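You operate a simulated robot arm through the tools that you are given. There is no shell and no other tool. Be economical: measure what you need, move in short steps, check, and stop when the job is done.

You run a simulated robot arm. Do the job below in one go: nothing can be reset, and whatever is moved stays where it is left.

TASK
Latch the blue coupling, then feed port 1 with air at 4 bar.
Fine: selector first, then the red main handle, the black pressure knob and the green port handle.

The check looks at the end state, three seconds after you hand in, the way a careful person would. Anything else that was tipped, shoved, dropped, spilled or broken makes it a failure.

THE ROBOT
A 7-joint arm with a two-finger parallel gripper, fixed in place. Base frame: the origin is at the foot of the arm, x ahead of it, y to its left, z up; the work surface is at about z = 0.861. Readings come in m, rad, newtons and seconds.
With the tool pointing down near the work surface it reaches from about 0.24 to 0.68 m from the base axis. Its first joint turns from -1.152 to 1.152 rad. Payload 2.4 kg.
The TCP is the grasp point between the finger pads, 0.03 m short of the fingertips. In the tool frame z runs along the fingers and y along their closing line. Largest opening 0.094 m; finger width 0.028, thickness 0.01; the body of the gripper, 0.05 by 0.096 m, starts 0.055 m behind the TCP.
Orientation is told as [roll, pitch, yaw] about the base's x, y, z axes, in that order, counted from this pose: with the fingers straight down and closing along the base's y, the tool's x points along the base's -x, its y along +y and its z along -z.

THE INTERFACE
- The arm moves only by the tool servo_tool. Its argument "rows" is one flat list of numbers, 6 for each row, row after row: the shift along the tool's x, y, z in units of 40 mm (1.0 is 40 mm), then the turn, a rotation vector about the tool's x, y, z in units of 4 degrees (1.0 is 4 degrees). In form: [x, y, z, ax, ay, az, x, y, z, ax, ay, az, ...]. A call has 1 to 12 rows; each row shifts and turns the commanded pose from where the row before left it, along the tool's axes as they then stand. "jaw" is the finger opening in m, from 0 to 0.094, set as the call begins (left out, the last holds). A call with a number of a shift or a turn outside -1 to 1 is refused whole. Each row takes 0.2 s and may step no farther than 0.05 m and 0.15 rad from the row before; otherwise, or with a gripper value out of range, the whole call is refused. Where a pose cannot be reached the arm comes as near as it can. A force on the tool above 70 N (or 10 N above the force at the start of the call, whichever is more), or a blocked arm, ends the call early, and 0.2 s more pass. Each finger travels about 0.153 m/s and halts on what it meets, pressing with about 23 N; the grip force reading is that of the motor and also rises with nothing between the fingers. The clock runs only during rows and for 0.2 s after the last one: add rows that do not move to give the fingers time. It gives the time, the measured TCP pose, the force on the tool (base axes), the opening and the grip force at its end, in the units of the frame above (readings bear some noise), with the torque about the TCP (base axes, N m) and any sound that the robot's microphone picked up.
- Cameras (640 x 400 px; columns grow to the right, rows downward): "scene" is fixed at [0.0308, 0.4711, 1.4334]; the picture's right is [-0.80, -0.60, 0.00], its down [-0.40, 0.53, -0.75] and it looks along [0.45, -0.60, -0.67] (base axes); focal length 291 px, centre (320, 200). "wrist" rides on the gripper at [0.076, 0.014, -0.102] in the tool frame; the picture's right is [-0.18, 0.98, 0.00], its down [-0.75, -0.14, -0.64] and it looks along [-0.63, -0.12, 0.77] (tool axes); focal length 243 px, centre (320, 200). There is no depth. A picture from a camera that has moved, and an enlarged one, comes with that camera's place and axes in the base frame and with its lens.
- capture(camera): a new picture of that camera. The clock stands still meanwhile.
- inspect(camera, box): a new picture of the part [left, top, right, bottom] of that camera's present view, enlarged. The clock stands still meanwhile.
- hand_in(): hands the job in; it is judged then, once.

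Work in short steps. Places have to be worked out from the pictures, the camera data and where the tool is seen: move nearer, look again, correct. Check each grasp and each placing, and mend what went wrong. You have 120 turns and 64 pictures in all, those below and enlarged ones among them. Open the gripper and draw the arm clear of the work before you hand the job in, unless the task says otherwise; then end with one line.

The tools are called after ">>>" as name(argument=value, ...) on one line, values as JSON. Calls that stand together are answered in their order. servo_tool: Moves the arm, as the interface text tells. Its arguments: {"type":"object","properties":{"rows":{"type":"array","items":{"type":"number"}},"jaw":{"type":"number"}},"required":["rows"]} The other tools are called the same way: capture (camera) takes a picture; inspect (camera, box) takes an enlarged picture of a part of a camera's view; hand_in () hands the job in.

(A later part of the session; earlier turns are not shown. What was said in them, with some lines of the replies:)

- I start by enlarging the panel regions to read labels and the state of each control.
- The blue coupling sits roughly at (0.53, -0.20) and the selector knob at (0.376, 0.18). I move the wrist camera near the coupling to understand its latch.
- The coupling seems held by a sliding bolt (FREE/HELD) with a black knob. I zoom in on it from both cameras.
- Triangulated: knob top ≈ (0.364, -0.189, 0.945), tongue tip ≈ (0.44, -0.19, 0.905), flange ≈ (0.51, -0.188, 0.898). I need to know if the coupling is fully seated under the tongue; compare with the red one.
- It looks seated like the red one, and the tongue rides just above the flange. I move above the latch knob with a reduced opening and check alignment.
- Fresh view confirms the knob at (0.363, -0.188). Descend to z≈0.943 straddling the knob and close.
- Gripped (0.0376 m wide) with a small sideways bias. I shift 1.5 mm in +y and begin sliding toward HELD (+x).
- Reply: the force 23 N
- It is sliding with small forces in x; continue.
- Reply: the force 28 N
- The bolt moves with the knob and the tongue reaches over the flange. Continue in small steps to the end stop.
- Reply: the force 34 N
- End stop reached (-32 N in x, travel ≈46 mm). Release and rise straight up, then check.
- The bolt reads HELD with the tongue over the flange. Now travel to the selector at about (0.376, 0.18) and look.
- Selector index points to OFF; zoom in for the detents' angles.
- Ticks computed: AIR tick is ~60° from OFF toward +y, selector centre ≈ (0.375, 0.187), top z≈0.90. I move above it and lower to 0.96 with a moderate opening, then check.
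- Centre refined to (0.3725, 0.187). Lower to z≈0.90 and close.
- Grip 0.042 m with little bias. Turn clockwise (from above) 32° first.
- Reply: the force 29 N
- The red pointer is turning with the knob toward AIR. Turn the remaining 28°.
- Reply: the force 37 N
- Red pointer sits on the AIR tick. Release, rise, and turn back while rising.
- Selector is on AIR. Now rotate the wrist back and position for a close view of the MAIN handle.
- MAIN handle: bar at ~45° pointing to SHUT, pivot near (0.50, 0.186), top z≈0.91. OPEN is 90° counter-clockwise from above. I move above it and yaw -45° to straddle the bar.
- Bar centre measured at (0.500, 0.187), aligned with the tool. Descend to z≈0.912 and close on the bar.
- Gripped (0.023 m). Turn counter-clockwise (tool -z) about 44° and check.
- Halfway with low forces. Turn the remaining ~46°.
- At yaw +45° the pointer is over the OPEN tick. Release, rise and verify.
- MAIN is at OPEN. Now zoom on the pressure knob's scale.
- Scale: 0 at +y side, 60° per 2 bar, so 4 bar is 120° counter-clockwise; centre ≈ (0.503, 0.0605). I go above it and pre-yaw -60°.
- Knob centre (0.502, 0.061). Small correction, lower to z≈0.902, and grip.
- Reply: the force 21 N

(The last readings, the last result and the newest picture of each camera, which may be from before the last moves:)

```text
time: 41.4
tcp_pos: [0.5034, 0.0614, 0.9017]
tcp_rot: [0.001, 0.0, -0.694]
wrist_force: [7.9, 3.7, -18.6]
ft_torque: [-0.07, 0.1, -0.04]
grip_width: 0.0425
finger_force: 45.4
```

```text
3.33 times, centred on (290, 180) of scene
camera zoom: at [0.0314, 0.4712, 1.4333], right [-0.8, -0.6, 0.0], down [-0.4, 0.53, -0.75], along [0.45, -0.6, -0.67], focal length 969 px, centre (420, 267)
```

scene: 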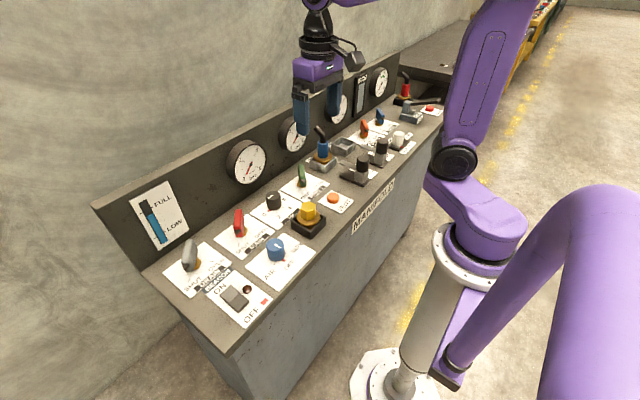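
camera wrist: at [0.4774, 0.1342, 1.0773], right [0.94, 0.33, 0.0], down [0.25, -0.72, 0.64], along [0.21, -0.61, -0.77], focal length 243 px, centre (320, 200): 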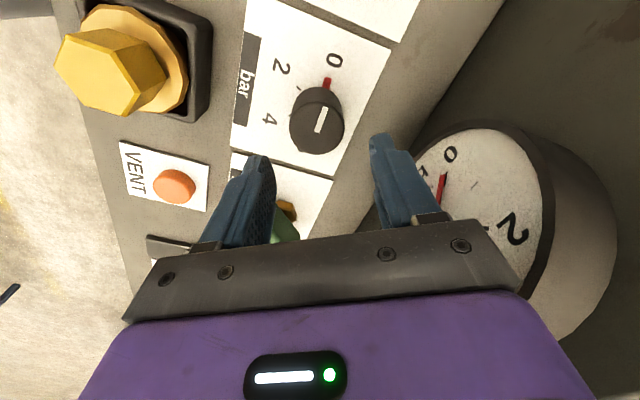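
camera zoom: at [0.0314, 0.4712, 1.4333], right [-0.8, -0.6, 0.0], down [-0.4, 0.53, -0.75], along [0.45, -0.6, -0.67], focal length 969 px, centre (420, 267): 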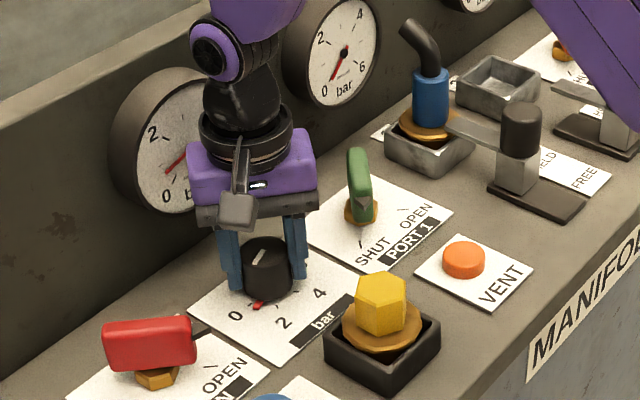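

Pointer turns and the nearest gauge begins to rise. Continue turning.

>>> servo_tool(rows=[0, 0, 0, 0, 0, -1, 0, 0, 0, 0, 0, -1, 0, 0, 0, 0, 0, -1, 0, 0, 0, 0, 0, -1, 0, 0, 0, 0, 0, -1, 0, 0, 0, 0, 0, -1, 0, 0, 0, 0, 0, -1, 0, 0, 0, 0, 0, -1, 0, 0, 0, 0, 0, -1, 0, 0, 0, 0, 0, -1, 0, 0, 0, 0, 0, -1, 0, 0, 0, 0, 0, -1])

>>> servo_tool(rows=[0, 0, 0, 0, 0, -1, 0, 0, 0, 0, 0, -1, 0, 0, 0, 0, 0, -1, 0, 0, 0, 0, 0, -1, 0, 0, 0, 0, 0, -1, 0, 0, 0, 0, 0, -1, 0, 0, 0, 0, 0, -1, 0, 0, 0, 0, 0, -1, 0, 0, 0, 0, 0, -1, 0, 0, 0, 0, 0, -1, 0, 0, 0, 0, 0, -1])

>>> inspect(camera="scene", box=[220, 120, 360, 240])

```text
time: 44.0
tcp_pos: [0.5022, 0.0619, 0.9024]
tcp_rot: [0.001, 0.0, 0.147]
wrist_force: [9.7, 27.9, -17.7]
ft_torque: [0.47, -0.59, -0.09]
grip_width: 0.0419
finger_force: 45.2
```

```text
time: 46.4
tcp_pos: [0.5006, 0.065, 0.9023]
tcp_rot: [0.002, 0.0, 0.916]
wrist_force: [0.6, 31.6, -10.4]
ft_torque: [0.23, -0.3, -0.05]
grip_width: 0.0417
finger_force: 45.0
```

```text
3.33 times, centred on (290, 180) of scene
camera zoom: at [0.031, 0.4719, 1.4331], right [-0.8, -0.6, 0.0], down [-0.4, 0.53, -0.75], along [0.45, -0.6, -0.67], focal length 969 px, centre (420, 267)
```

zoom: 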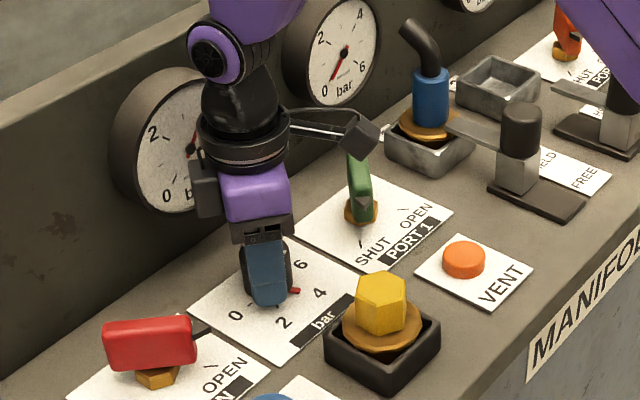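

Pointer near the 4 tick, ~8° to go.

>>> servo_tool(rows=[0, 0, 0, 0, 0, -1, 0, 0, 0, 0, 0, -1, 0, 0, 0, 0, 0, 0])

>>> inspect(camera="scene", box=[250, 170, 340, 240])

```text
time: 47.2
tcp_pos: [0.5014, 0.0644, 0.9026]
tcp_rot: [0.002, 0.002, 1.056]
wrist_force: [-5.0, 29.2, -6.6]
ft_torque: [0.16, -0.12, -0.02]
grip_width: 0.0418
finger_force: 45.0
```

```text
5.71 times, centred on (295, 205) of scene
camera zoom: at [0.0308, 0.4719, 1.4331], right [-0.8, -0.6, 0.0], down [-0.4, 0.53, -0.75], along [0.45, -0.6, -0.67], focal length 1661 px, centre (463, 171)
```

zoom: 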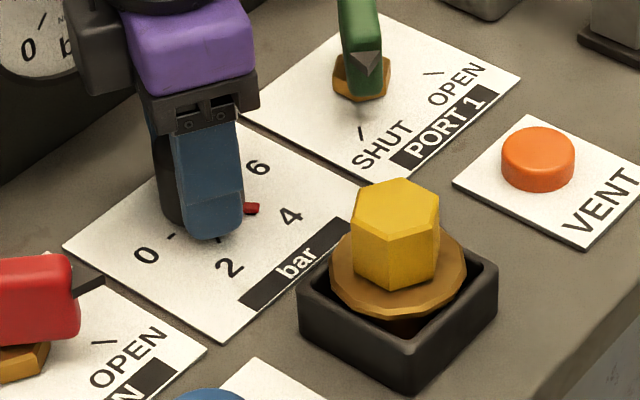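

Release, rise clear and inspect both the pointer and the gauge.

>>> servo_tool(rows=[0, 0, 0, 0, 0, 0, 0, 0, 0, 0, 0, 0], jaw=0.06)

>>> servo_tool(rows=[0, 0, -0.8, 0, 0, 0, 0, 0, -1, 0, 0, 0, 0, 0, -1, 0, 0, 0, 0, 0, 0, 0, 0, 1, 0, 0, 0, 0, 0, 1, 0, 0, 0, 0, 0, 1, 0, 0, 0, 0, 0, 1, 0, 0, 0, 0, 0, 1, 0, 0, 0, 0, 0, 1, 0, 0, 0, 0, 0, 1, 0, 0, 0, 0, 0, 1])

>>> servo_tool(rows=[0, 0, 0, 0, 0, 1, 0, 0, 0, 0, 0, 1, 0, 0, 0, 0, 0, 1, 0, 0, 0, 0, 0, 1, 0, 0, 0, 0, 0, 1, 0, 0, 0, 0, 0, 1, 0, 0, 0, 0, 0, 1, 0.75, -0.9, 0, 0, 0, 0, 0.75, -0.9, 0, 0, 0, 0, 0.75, -0.9, 0, 0, 0, 0])

>>> capture(camera="wrist")

>>> inspect(camera="scene", box=[220, 120, 340, 225])

```text
time: 47.8
tcp_pos: [0.5031, 0.0595, 0.9021]
tcp_rot: [0.0, 0.0, 1.046]
wrist_force: [0.5, 1.3, 0.2]
ft_torque: [-0.02, -0.01, -0.01]
grip_width: 0.0598
finger_force: 0.1
```

```text
time: 50.2
tcp_pos: [0.5018, 0.0599, 1.0144]
tcp_rot: [0.001, 0.001, 0.489]
wrist_force: [-0.7, -0.2, -0.5]
ft_torque: [0.0, -0.03, -0.01]
grip_width: 0.0599
finger_force: 0.1
```

```text
time: 52.4
tcp_pos: [0.4105, -0.049, 1.0129]
tcp_rot: [0.001, 0.0, 0.004]
wrist_force: [-0.5, -0.3, 0.8]
ft_torque: [0.02, 0.0, 0.0]
grip_width: 0.06
finger_force: 0.0
```

```text
21 pictures are left
camera wrist: at [0.3351, -0.0356, 1.1168], right [0.18, 0.98, 0.0], down [0.75, -0.14, 0.64], along [0.63, -0.12, -0.77], focal length 243 px, centre (320, 200)
```

wrist: 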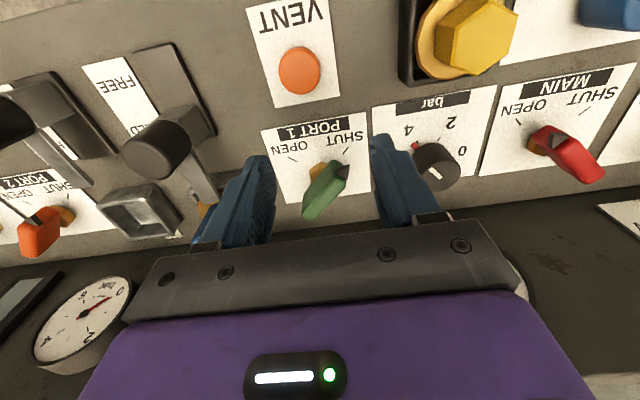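

```text
3.81 times, centred on (280, 172) of scene
camera zoom: at [0.0308, 0.4711, 1.4334], right [-0.8, -0.6, 0.0], down [-0.4, 0.53, -0.75], along [0.45, -0.6, -0.67], focal length 1107 px, centre (472, 305)
```

zoom: 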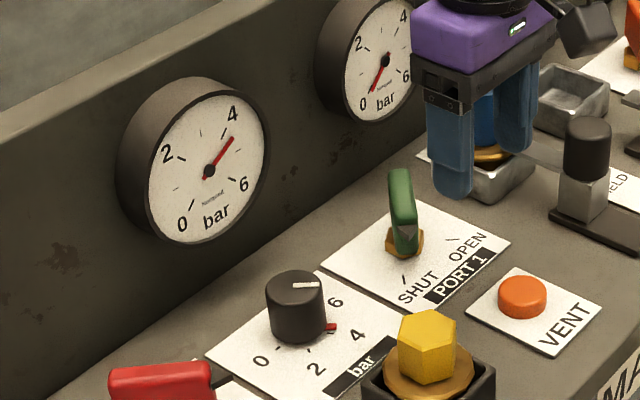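

Gauge reads about 4; zoom in to check exactness.

>>> inspect(camera="scene", box=[225, 138, 270, 188])

>>> inspect(camera="wrist", box=[370, 80, 490, 200])

```text
8.00 times, centred on (248, 163) of scene
camera zoom: at [0.0308, 0.4711, 1.4334], right [-0.8, -0.6, 0.0], down [-0.4, 0.53, -0.75], along [0.45, -0.6, -0.67], focal length 2325 px, centre (900, 496)
```

zoom: 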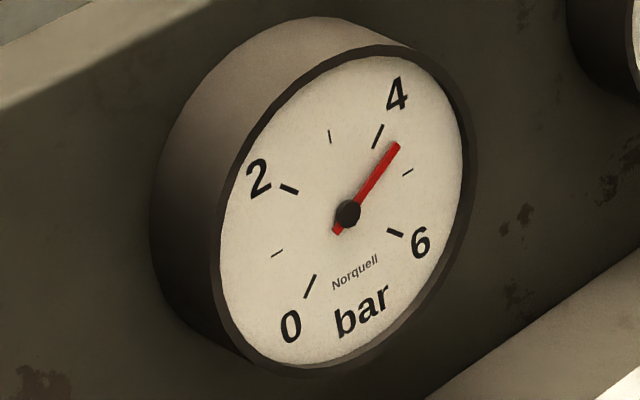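

```text
3.33 times, centred on (430, 140) of wrist
camera zoom: at [0.3351, -0.0356, 1.1168], right [0.18, 0.98, 0.0], down [0.75, -0.14, 0.64], along [0.63, -0.12, -0.77], focal length 809 px, centre (-47, 400)
```

zoom: 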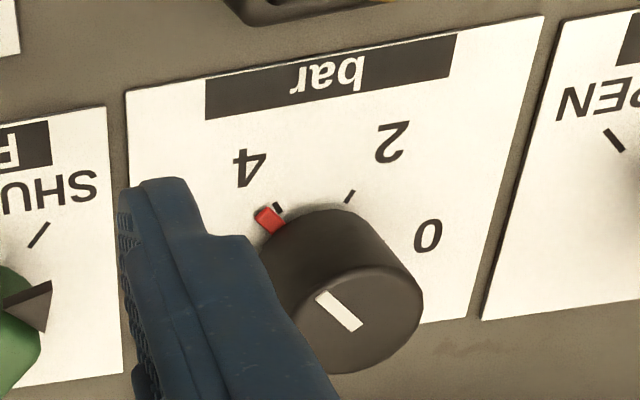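

The gauge works out to ≈4.4 bar, and the pointer is slightly past the 4 tick; I need to turn back ~12°. Return above the knob at yaw 0.

>>> servo_tool(rows=[-0.572, 0.7, 0, 0, 0, 0, -0.572, 0.7, 0, 0, 0, 0, -0.572, 0.7, 0, 0, 0, 0, -0.572, 0.7, 0, 0, 0, 0, 0, 0, 0.6, 0, 0, 0])

>>> servo_tool(rows=[0, 0, 0.7, 0, 0, 0, 0, 0, 0.7, 0, 0, 0, 0, 0, 0.75, 0, 0, 0])

>>> servo_tool(rows=[0, 0, 0, 0, 0, 0, 0, 0, 0, 0, 0, 0], jaw=0.015)

```text
time: 53.6
tcp_pos: [0.503, 0.0642, 0.99]
tcp_rot: [0.001, -0.001, 0.001]
wrist_force: [0.6, -0.1, -0.2]
ft_torque: [-0.02, 0.0, -0.02]
grip_width: 0.0601
finger_force: 0.0
```

```text
time: 54.4
tcp_pos: [0.503, 0.0647, 0.903]
tcp_rot: [-0.001, 0.001, 0.002]
wrist_force: [-0.5, 0.6, 0.7]
ft_torque: [-0.02, 0.01, -0.01]
grip_width: 0.0598
finger_force: 0.1
```

```text
time: 55.0
tcp_pos: [0.5009, 0.0628, 0.9035]
tcp_rot: [-0.003, 0.006, -0.001]
wrist_force: [-13.4, -10.1, 1.9]
ft_torque: [0.4, -0.05, 0.03]
grip_width: 0.0415
finger_force: 44.8
```

Gripped. Turn back clockwise ~11° and read the gauge.

>>> servo_tool(rows=[0, 0, 0, 0, 0, 0.9, 0, 0, 0, 0, 0, 0.9, 0, 0, 0, 0, 0, 0.9, 0, 0, 0, 0, 0, 0])

>>> inspect(camera="scene", box=[225, 138, 305, 218])

```text
time: 56.0
tcp_pos: [0.5014, 0.0634, 0.905]
tcp_rot: [-0.002, 0.006, -0.191]
wrist_force: [-20.0, -19.0, -2.1]
ft_torque: [0.5, -0.46, 0.05]
grip_width: 0.0411
finger_force: 44.8
```

```text
5.00 times, centred on (265, 178) of scene
camera zoom: at [0.0304, 0.4706, 1.4336], right [-0.8, -0.6, 0.0], down [-0.4, 0.53, -0.75], along [0.45, -0.6, -0.67], focal length 1453 px, centre (595, 310)
```

zoom: 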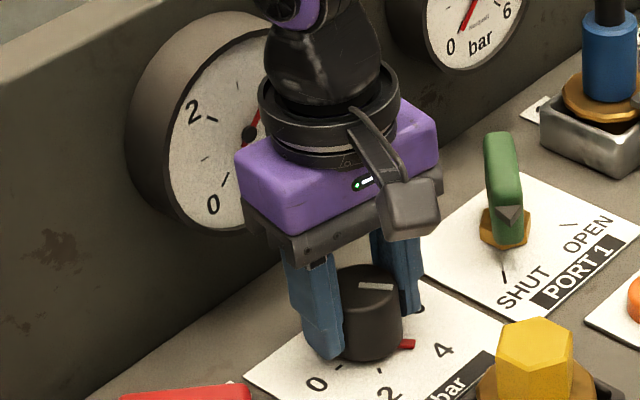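

Gauge is hidden by the arm; release, rise and draw aside (toward port 1) to read it.

>>> servo_tool(rows=[0, 0, 0, 0, 0, 0, 0, 0, 0, 0, 0, 0], jaw=0.06)

>>> servo_tool(rows=[0, 0, -0.8, 0, 0, 0, 0, 0, -1, 0, 0, 0, 0, 0, -1, 0, 0, -0.9, 0, 0, 0, 0, 0, -0.9, 0, 0, 0, 0, 0, -0.9, 0.75, -0.9, 0, 0, 0, 0, 0.75, -0.9, 0, 0, 0, 0, 0.75, -0.9, 0, 0, 0, 0])

>>> inspect(camera="scene", box=[225, 138, 270, 188])

>>> inspect(camera="wrist", box=[260, 80, 500, 230])

```text
time: 56.6
tcp_pos: [0.5052, 0.0651, 0.9046]
tcp_rot: [0.0, -0.001, -0.187]
wrist_force: [0.7, -0.3, 0.2]
ft_torque: [-0.01, 0.0, 0.01]
grip_width: 0.06
finger_force: 0.0
```

```text
time: 58.4
tcp_pos: [0.4115, -0.0447, 1.0169]
tcp_rot: [0.0, 0.0, 0.002]
wrist_force: [0.4, 0.2, -0.2]
ft_torque: [-0.01, 0.02, -0.03]
grip_width: 0.0601
finger_force: 0.0
```

```text
8.00 times, centred on (248, 163) of scene
camera zoom: at [0.0308, 0.4711, 1.4334], right [-0.8, -0.6, 0.0], down [-0.4, 0.53, -0.75], along [0.45, -0.6, -0.67], focal length 2325 px, centre (900, 496)
```

zoom: 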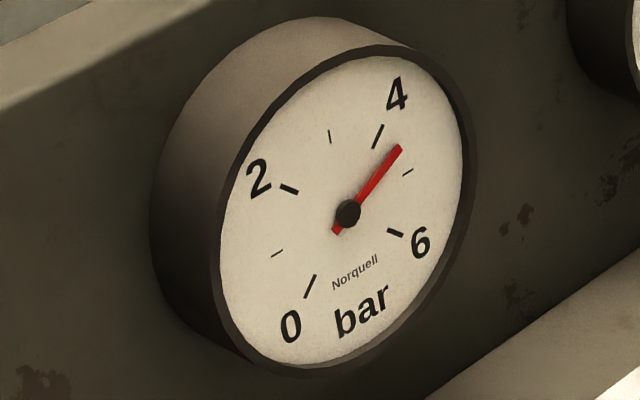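

```text
2.67 times, centred on (380, 155) of wrist
camera zoom: at [0.3355, -0.0314, 1.1192], right [0.18, 0.98, 0.0], down [0.75, -0.14, 0.64], along [0.63, -0.12, -0.77], focal length 647 px, centre (160, 320)
```

zoom: 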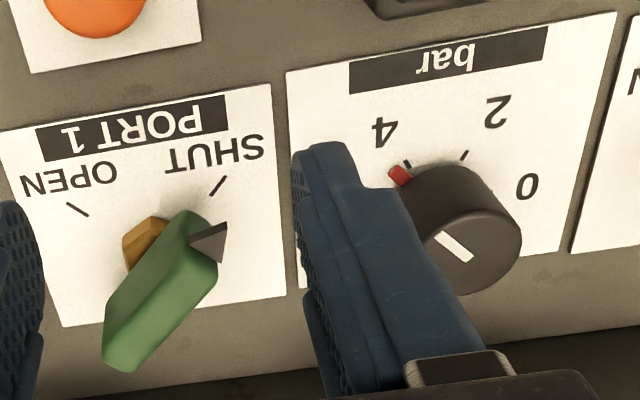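

Gauge is unchanged (~4.4–4.5), so the regrasp slipped (off-centre by a few mm). I regrasp better centred at (0.5015, 0.062) and a bit lower.

>>> servo_tool(rows=[-0.5625, 0.667, 0, 0, 0, 0, -0.5625, 0.667, 0, 0, 0, 0, -0.5625, 0.667, 0, 0, 0, 0, -0.5625, 0.667, 0, 0, 0, 0, 0, 0, 0.7, 0, 0, 0, 0, 0, 0.7, 0, 0, 0, 0, 0, 0.7, 0, 0, 0, 0, 0, 0, 0, 0, 0])

>>> inspect(camera="wrist", box=[200, 60, 440, 230])

```text
time: 60.2
tcp_pos: [0.5035, 0.0629, 0.931]
tcp_rot: [-0.001, 0.0, 0.002]
wrist_force: [0.2, -0.1, 0.2]
ft_torque: [-0.03, -0.01, 0.02]
grip_width: 0.0599
finger_force: 0.0
```

```text
2.35 times, centred on (320, 145) of wrist
camera zoom: at [0.4275, 0.0759, 1.035], right [0.18, 0.98, 0.0], down [0.75, -0.14, 0.64], along [0.63, -0.12, -0.77], focal length 571 px, centre (320, 329)
```

zoom: 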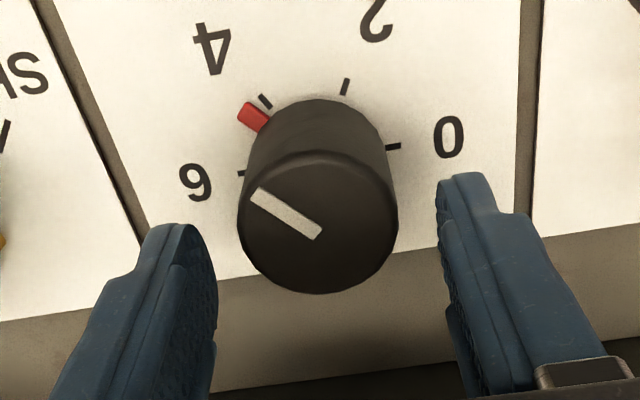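

Clear view: pointer is ≈11–12° past the 4 tick; knob centre (0.5017, 0.061). Centre, lower and grip.

>>> servo_tool(rows=[0.045, -0.045, 0.4, 0, 0, 0, 0, 0, 0.4, 0, 0, 0, 0, 0, 0, 0, 0, 0])

>>> servo_tool(rows=[0, 0, 0, 0, 0, 0, 0, 0, 0, 0, 0, 0], jaw=0.0)

>>> servo_tool(rows=[0, 0, 0, 0, 0, 0.75, 0, 0, 0, 0, 0, 0.75, 0, 0, 0, 0, 0, 0.75, 0, 0, 0, 0, 0, 0.75, 0, 0, 0, 0, 0, 0])

>>> inspect(camera="wrist", box=[200, 60, 440, 230])

```text
time: 61.0
tcp_pos: [0.5003, 0.0602, 0.9004]
tcp_rot: [0.0, -0.001, 0.003]
wrist_force: [0.0, -0.8, 0.1]
ft_torque: [-0.01, 0.03, -0.03]
grip_width: 0.0601
finger_force: 0.0
```

```text
time: 61.6
tcp_pos: [0.5007, 0.0637, 0.9004]
tcp_rot: [-0.001, 0.0, 0.002]
wrist_force: [-2.5, 10.1, -1.8]
ft_torque: [0.09, -0.54, -0.04]
grip_width: 0.0406
finger_force: 45.0
```

```text
time: 62.8
tcp_pos: [0.5002, 0.0629, 0.9017]
tcp_rot: [0.0, 0.0, -0.208]
wrist_force: [-3.4, 19.0, 2.1]
ft_torque: [0.42, 0.12, -0.01]
grip_width: 0.0405
finger_force: 44.9
```

```text
2.35 times, centred on (320, 145) of wrist
camera zoom: at [0.4297, 0.0912, 1.0033], right [0.38, 0.92, 0.0], down [0.71, -0.29, 0.64], along [0.59, -0.25, -0.77], focal length 571 px, centre (320, 329)
```

zoom: 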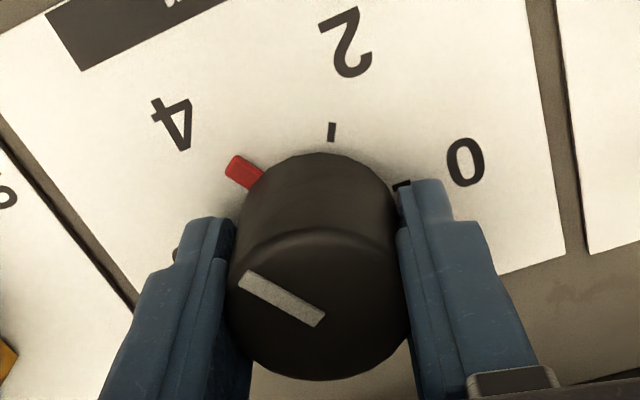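

Pointer now covers the 4 tick. Release and rise, then read the gauge.

>>> servo_tool(rows=[0, 0, 0, 0, 0, 0, 0, 0, 0, 0, 0, 0], jaw=0.06)

>>> servo_tool(rows=[0, 0, -0.8, 0, 0, 0, 0, 0, -1, 0, 0, 0, 0, 0, -1, 0, 0, -1, 0, 0, 0, 0, 0, -1, 0, 0, 0, 0, 0, -1, 0.75, -0.9, 0, 0, 0, 0, 0.75, -0.9, 0, 0, 0, 0, 0.75, -0.9, 0, 0, 0, 0])

>>> inspect(camera="scene", box=[225, 138, 270, 188])

>>> capture(camera="wrist")

```text
time: 63.4
tcp_pos: [0.5009, 0.0609, 0.9001]
tcp_rot: [0.0, 0.0, -0.209]
wrist_force: [-0.5, 0.4, -0.1]
ft_torque: [0.01, -0.02, -0.01]
grip_width: 0.0602
finger_force: 0.1
```

```text
time: 65.2
tcp_pos: [0.4116, -0.0483, 1.0136]
tcp_rot: [-0.001, 0.001, 0.003]
wrist_force: [0.0, 0.2, 0.1]
ft_torque: [0.04, 0.01, -0.02]
grip_width: 0.0602
finger_force: 0.1
```

```text
8.00 times, centred on (248, 163) of scene
camera zoom: at [0.0308, 0.4711, 1.4334], right [-0.8, -0.6, 0.0], down [-0.4, 0.53, -0.75], along [0.45, -0.6, -0.67], focal length 2325 px, centre (900, 496)
```

zoom: 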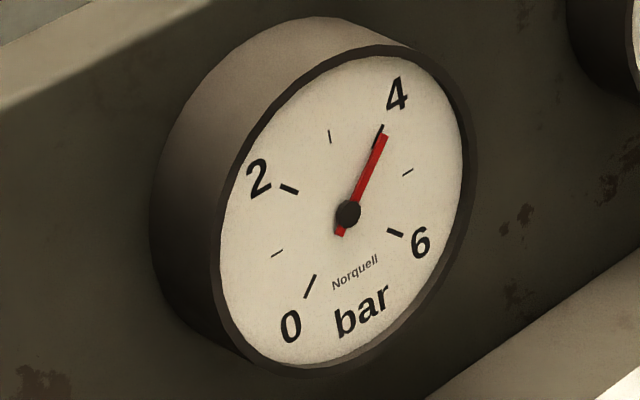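

```text
11 pictures are left
camera wrist: at [0.3356, -0.0343, 1.1153], right [0.18, 0.98, 0.0], down [0.75, -0.14, 0.64], along [0.63, -0.12, -0.77], focal length 243 px, centre (320, 200)
```

wrist: 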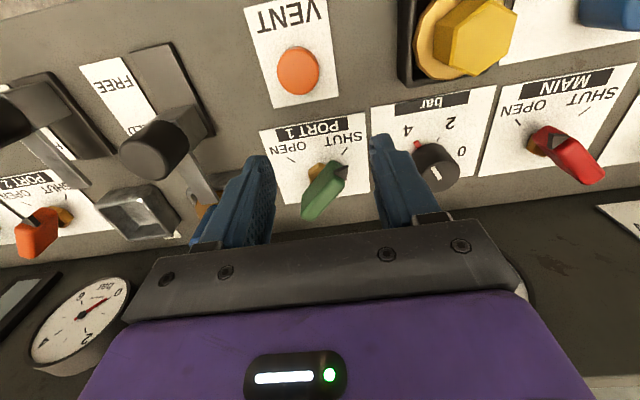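

Gauge now reads 4.0 bar. Next the green PORT 1 handle, pivot ≈ (0.500, -0.0635), same geometry as MAIN: go above it with yaw -45°.

>>> servo_tool(rows=[-0.737, -0.127, 0, 0, 0, 0, -0.737, -0.127, 0, 0, 0, 0, -0.737, -0.127, 0, 0, 0, 0, 0, 0, 0, 0, 0, 1, 0, 0, 0, 0, 0, 1, 0, 0, 0, 0, 0, 1, 0, 0, 0, 0, 0, 1, 0, 0, 0, 0, 0, 1, 0, 0, 0, 0, 0, 1, 0, 0, 0, 0, 0, 1, 0, 0, 0, 0, 0, 1, 0, 0, 0, 0, 0, 1], jaw=0.07)

>>> servo_tool(rows=[0, 0, 0.35, 0, 0, 1, 0, 0, 0.35, 0, 0, 1, 0, 0, 0, 0, 0, 0.25])

>>> capture(camera="wrist")

```text
time: 67.8
tcp_pos: [0.4999, -0.0622, 1.011]
tcp_rot: [0.0, 0.001, -0.628]
wrist_force: [-0.5, -0.2, -0.3]
ft_torque: [-0.02, 0.05, 0.01]
grip_width: 0.07
finger_force: 0.1
```

```text
time: 68.6
tcp_pos: [0.4999, -0.0612, 0.9841]
tcp_rot: [0.0, 0.0, -0.786]
wrist_force: [-0.1, 1.0, -0.3]
ft_torque: [0.0, -0.01, 0.01]
grip_width: 0.0701
finger_force: 0.1
```

```text
10 pictures are left
camera wrist: at [0.4566, 0.0007, 1.087], right [0.83, 0.56, 0.0], down [0.43, -0.63, 0.64], along [0.36, -0.53, -0.77], focal length 243 px, centre (320, 200)
```

wrist: 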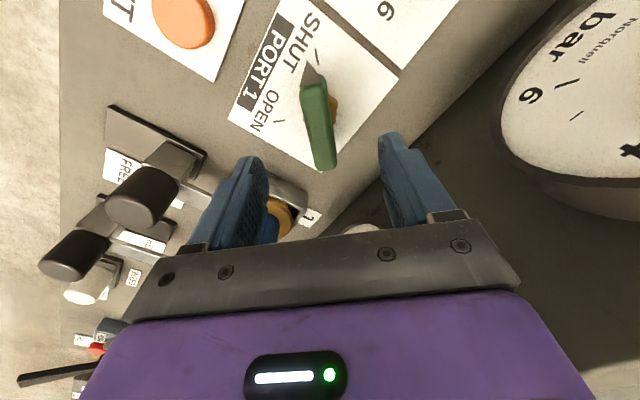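

Geometry matches the MAIN case. Descend to z≈0.911 and grip the bar.

>>> servo_tool(rows=[0, 0, 0.61, 0, 0, 0, -0.02, -0.04, 0.61, 0, 0, 0, 0, 0, 0.61, 0, 0, 0], jaw=0.06)

>>> servo_tool(rows=[0, 0, 0, 0, 0, 0, 0, 0, 0, 0, 0, 0], jaw=0.008)

>>> servo_tool(rows=[0, 0, 0, 0, 0, -1, 0, 0, 0, 0, 0, -1, 0, 0, 0, 0, 0, -1, 0, 0, 0, 0, 0, -1, 0, 0, 0, 0, 0, -1])

>>> inspect(camera="scene", box=[240, 110, 360, 220])

```text
time: 69.4
tcp_pos: [0.499, -0.0636, 0.9095]
tcp_rot: [0.0, 0.0, -0.785]
wrist_force: [0.6, -0.7, 0.5]
ft_torque: [0.02, -0.01, -0.03]
grip_width: 0.0601
finger_force: 0.1
```

```text
time: 70.0
tcp_pos: [0.5012, -0.063, 0.9108]
tcp_rot: [0.001, -0.003, -0.784]
wrist_force: [5.9, 3.7, -6.8]
ft_torque: [-0.21, -0.24, -0.04]
grip_width: 0.0235
finger_force: 45.2
```

```text
time: 71.2
tcp_pos: [0.5003, -0.0625, 0.9109]
tcp_rot: [0.0, -0.002, -0.431]
wrist_force: [23.6, 11.7, -20.5]
ft_torque: [0.29, 1.03, -0.02]
grip_width: 0.0237
finger_force: 45.3
```

```text
3.64 times, centred on (300, 165) of scene
camera zoom: at [0.0318, 0.4714, 1.4332], right [-0.8, -0.6, 0.0], down [-0.4, 0.53, -0.75], along [0.45, -0.6, -0.67], focal length 1057 px, centre (393, 327)
```

zoom: 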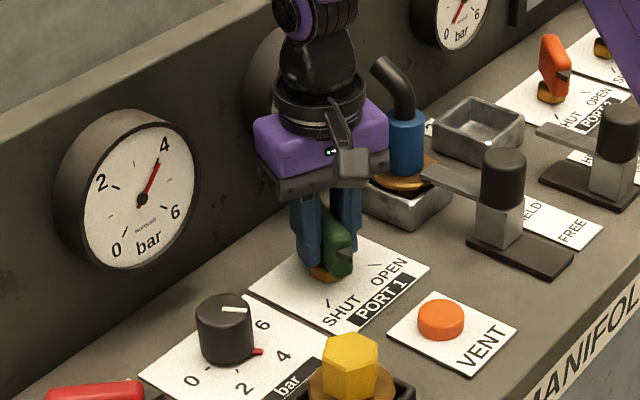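

Turning well; continue the remaining 70° in two calls.

>>> servo_tool(rows=[0, 0, 0, 0, 0, -1, 0, 0, 0, 0, 0, -1, 0, 0, 0, 0, 0, -1, 0, 0, 0, 0, 0, -1, 0, 0, 0, 0, 0, -1, 0, 0, 0, 0, 0, -1, 0, 0, 0, 0, 0, -1, 0, 0, 0, 0, 0, -1, 0, 0, 0, 0, 0, -1])

>>> servo_tool(rows=[0, 0, 0, 0, 0, -1, 0, 0, 0, 0, 0, -1, 0, 0, 0, 0, 0, -1, 0, 0, 0, 0, 0, -1, 0, 0, 0, 0, 0, -1, 0, 0, 0, 0, 0, -1, 0, 0, 0, 0, 0, -1, 0, 0, 0, 0, 0, -1, 0, 0, 0, 0, 0, -0.5])

>>> inspect(camera="scene", box=[240, 110, 360, 220])

```text
time: 73.2
tcp_pos: [0.5022, -0.0626, 0.9099]
tcp_rot: [-0.004, -0.003, 0.199]
wrist_force: [22.3, 20.5, -26.9]
ft_torque: [-0.12, 0.02, -0.01]
grip_width: 0.0234
finger_force: 44.5
```

```text
time: 75.2
tcp_pos: [0.5005, -0.062, 0.9115]
tcp_rot: [-0.001, 0.001, 0.792]
wrist_force: [15.1, 24.3, -17.0]
ft_torque: [0.16, -0.21, -0.28]
grip_width: 0.0233
finger_force: 45.1
```

```text
3.64 times, centred on (300, 165) of scene
camera zoom: at [0.0315, 0.4717, 1.4331], right [-0.8, -0.6, 0.0], down [-0.4, 0.53, -0.75], along [0.45, -0.6, -0.67], focal length 1057 px, centre (393, 327)
```

zoom: 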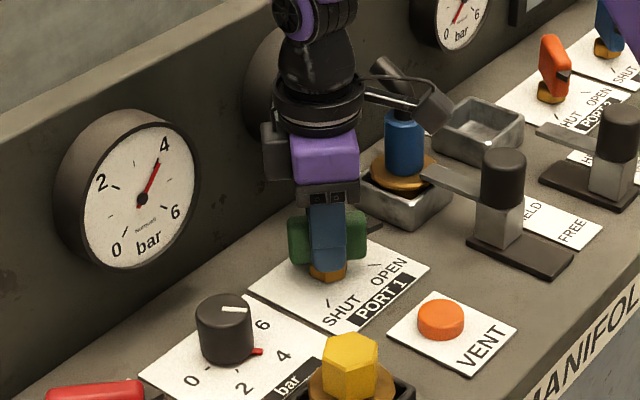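

Handle at OPEN (slight stop torque). Release, rise, rotate back and retreat toward the base.

>>> servo_tool(rows=[0, 0, 0, 0, 0, 0, 0, 0, 0, 0, 0, 0], jaw=0.06)

>>> servo_tool(rows=[0, 0, -0.8, 0, 0, 0, 0, 0, -1, 0, 0, 0, 0, 0, -1, 0, 0, 0, 0, 0, -1, 0, 0, 0, 0, 0, 0, 0, 0, 1, 0, 0, 0, 0, 0, 1, 0, 0, 0, 0, 0, 1, 0, 0, 0, 0, 0, 1, 0, 0, 0, 0, 0, 1, 0, 0, 0, 0, 0, 1, 0, 0, 0, 0, 0, 1, 0, 0, 0, 0, 0, 1])

>>> servo_tool(rows=[0, 0, 0, 0, 0, 1, 0, 0, 0, 0, 0, 1, 0, 0, 0, 0, 0, 1, 0.9, 0, -0.5, 0, 0, 0, 0.9, 0, -0.5, 0, 0, 0, 0.9, 0, -0.5, 0, 0, 0, 0.9, 0, -0.5, 0, 0, 0], jaw=0.094)

>>> capture(camera="scene")

>>> inspect(camera="scene", box=[220, 90, 360, 220])

>>> capture(camera="wrist")

```text
time: 75.8
tcp_pos: [0.4993, -0.0652, 0.9097]
tcp_rot: [-0.001, 0.002, 0.785]
wrist_force: [-0.4, -0.3, 0.7]
ft_torque: [0.0, 0.03, 0.02]
grip_width: 0.06
finger_force: 0.2
```

```text
time: 78.4
tcp_pos: [0.4992, -0.0634, 1.0625]
tcp_rot: [0.0, -0.001, 0.227]
wrist_force: [0.3, 0.5, 0.2]
ft_torque: [-0.01, -0.02, -0.01]
grip_width: 0.0599
finger_force: 0.1
```

```text
time: 80.0
tcp_pos: [0.3544, -0.0648, 1.1425]
tcp_rot: [-0.001, 0.001, 0.019]
wrist_force: [-0.1, -0.9, 0.4]
ft_torque: [-0.01, -0.01, 0.03]
grip_width: 0.094
finger_force: 0.0
```

```text
7 pictures are left
```

scene: 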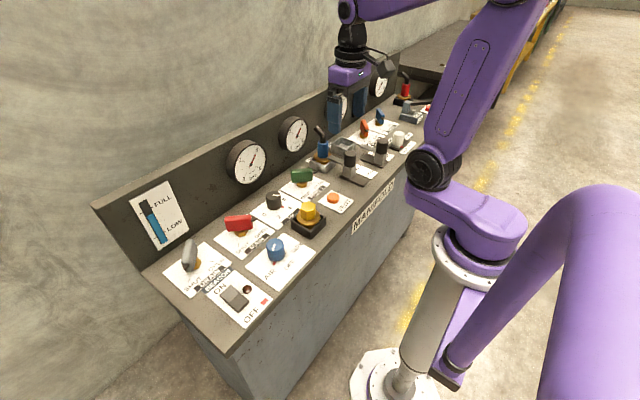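

```text
3.08 times, centred on (290, 155) of scene
camera zoom: at [0.0308, 0.4711, 1.4334], right [-0.8, -0.6, 0.0], down [-0.4, 0.53, -0.75], along [0.45, -0.6, -0.67], focal length 894 px, centre (412, 338)
```

zoom: 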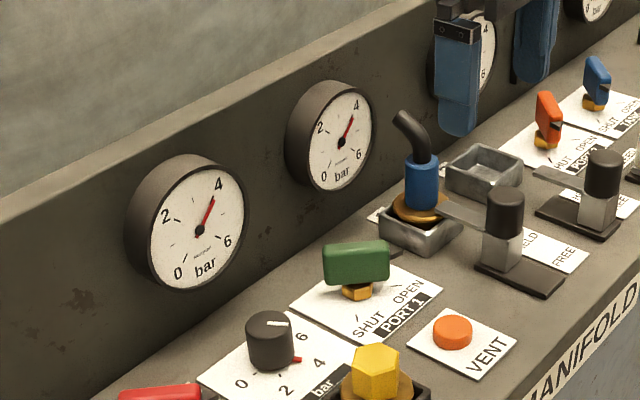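

```text
5 pictures are left
camera wrist: at [0.2785, -0.0534, 1.246], right [0.17, 0.99, 0.0], down [0.76, -0.13, 0.64], along [0.63, -0.11, -0.77], focal length 243 px, centre (320, 200)
```

wrist: 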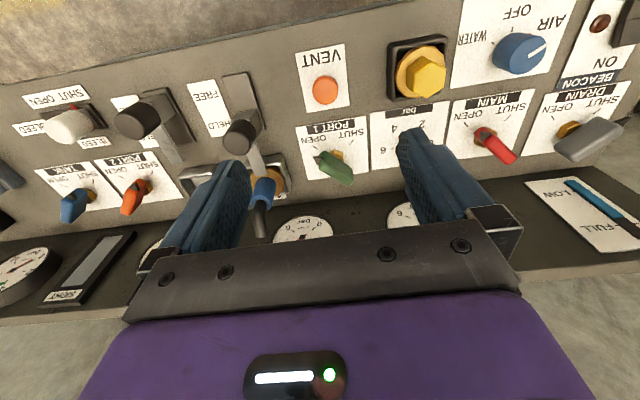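

Port 1 gauge has come up. One zoom on both gauges to confirm 4 bar.

>>> inspect(camera="scene", box=[222, 105, 312, 190])

```text
4.71 times, centred on (267, 148) of scene
camera zoom: at [0.0308, 0.4711, 1.4334], right [-0.8, -0.6, 0.0], down [-0.4, 0.53, -0.75], along [0.45, -0.6, -0.67], focal length 1368 px, centre (569, 447)
```

zoom: 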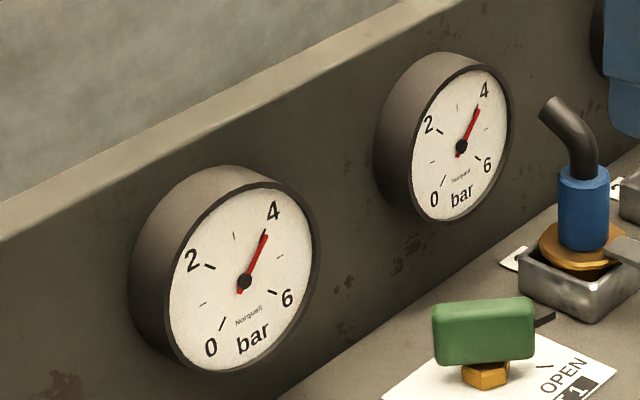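

Both gauges read 4 bar, the coupling is HELD, and nothing else was disturbed. The gripper is open and clear, so I hand in.

>>> hand_in()

```text
The job is handed in.
```

The blue coupling is latched at HELD, and port 1 is fed with air: both its gauge and the supply gauge read 4 bar. I set the controls in the order you gave. The knob first overshot to about 4.4 bar, so I turned it back before opening port 1.
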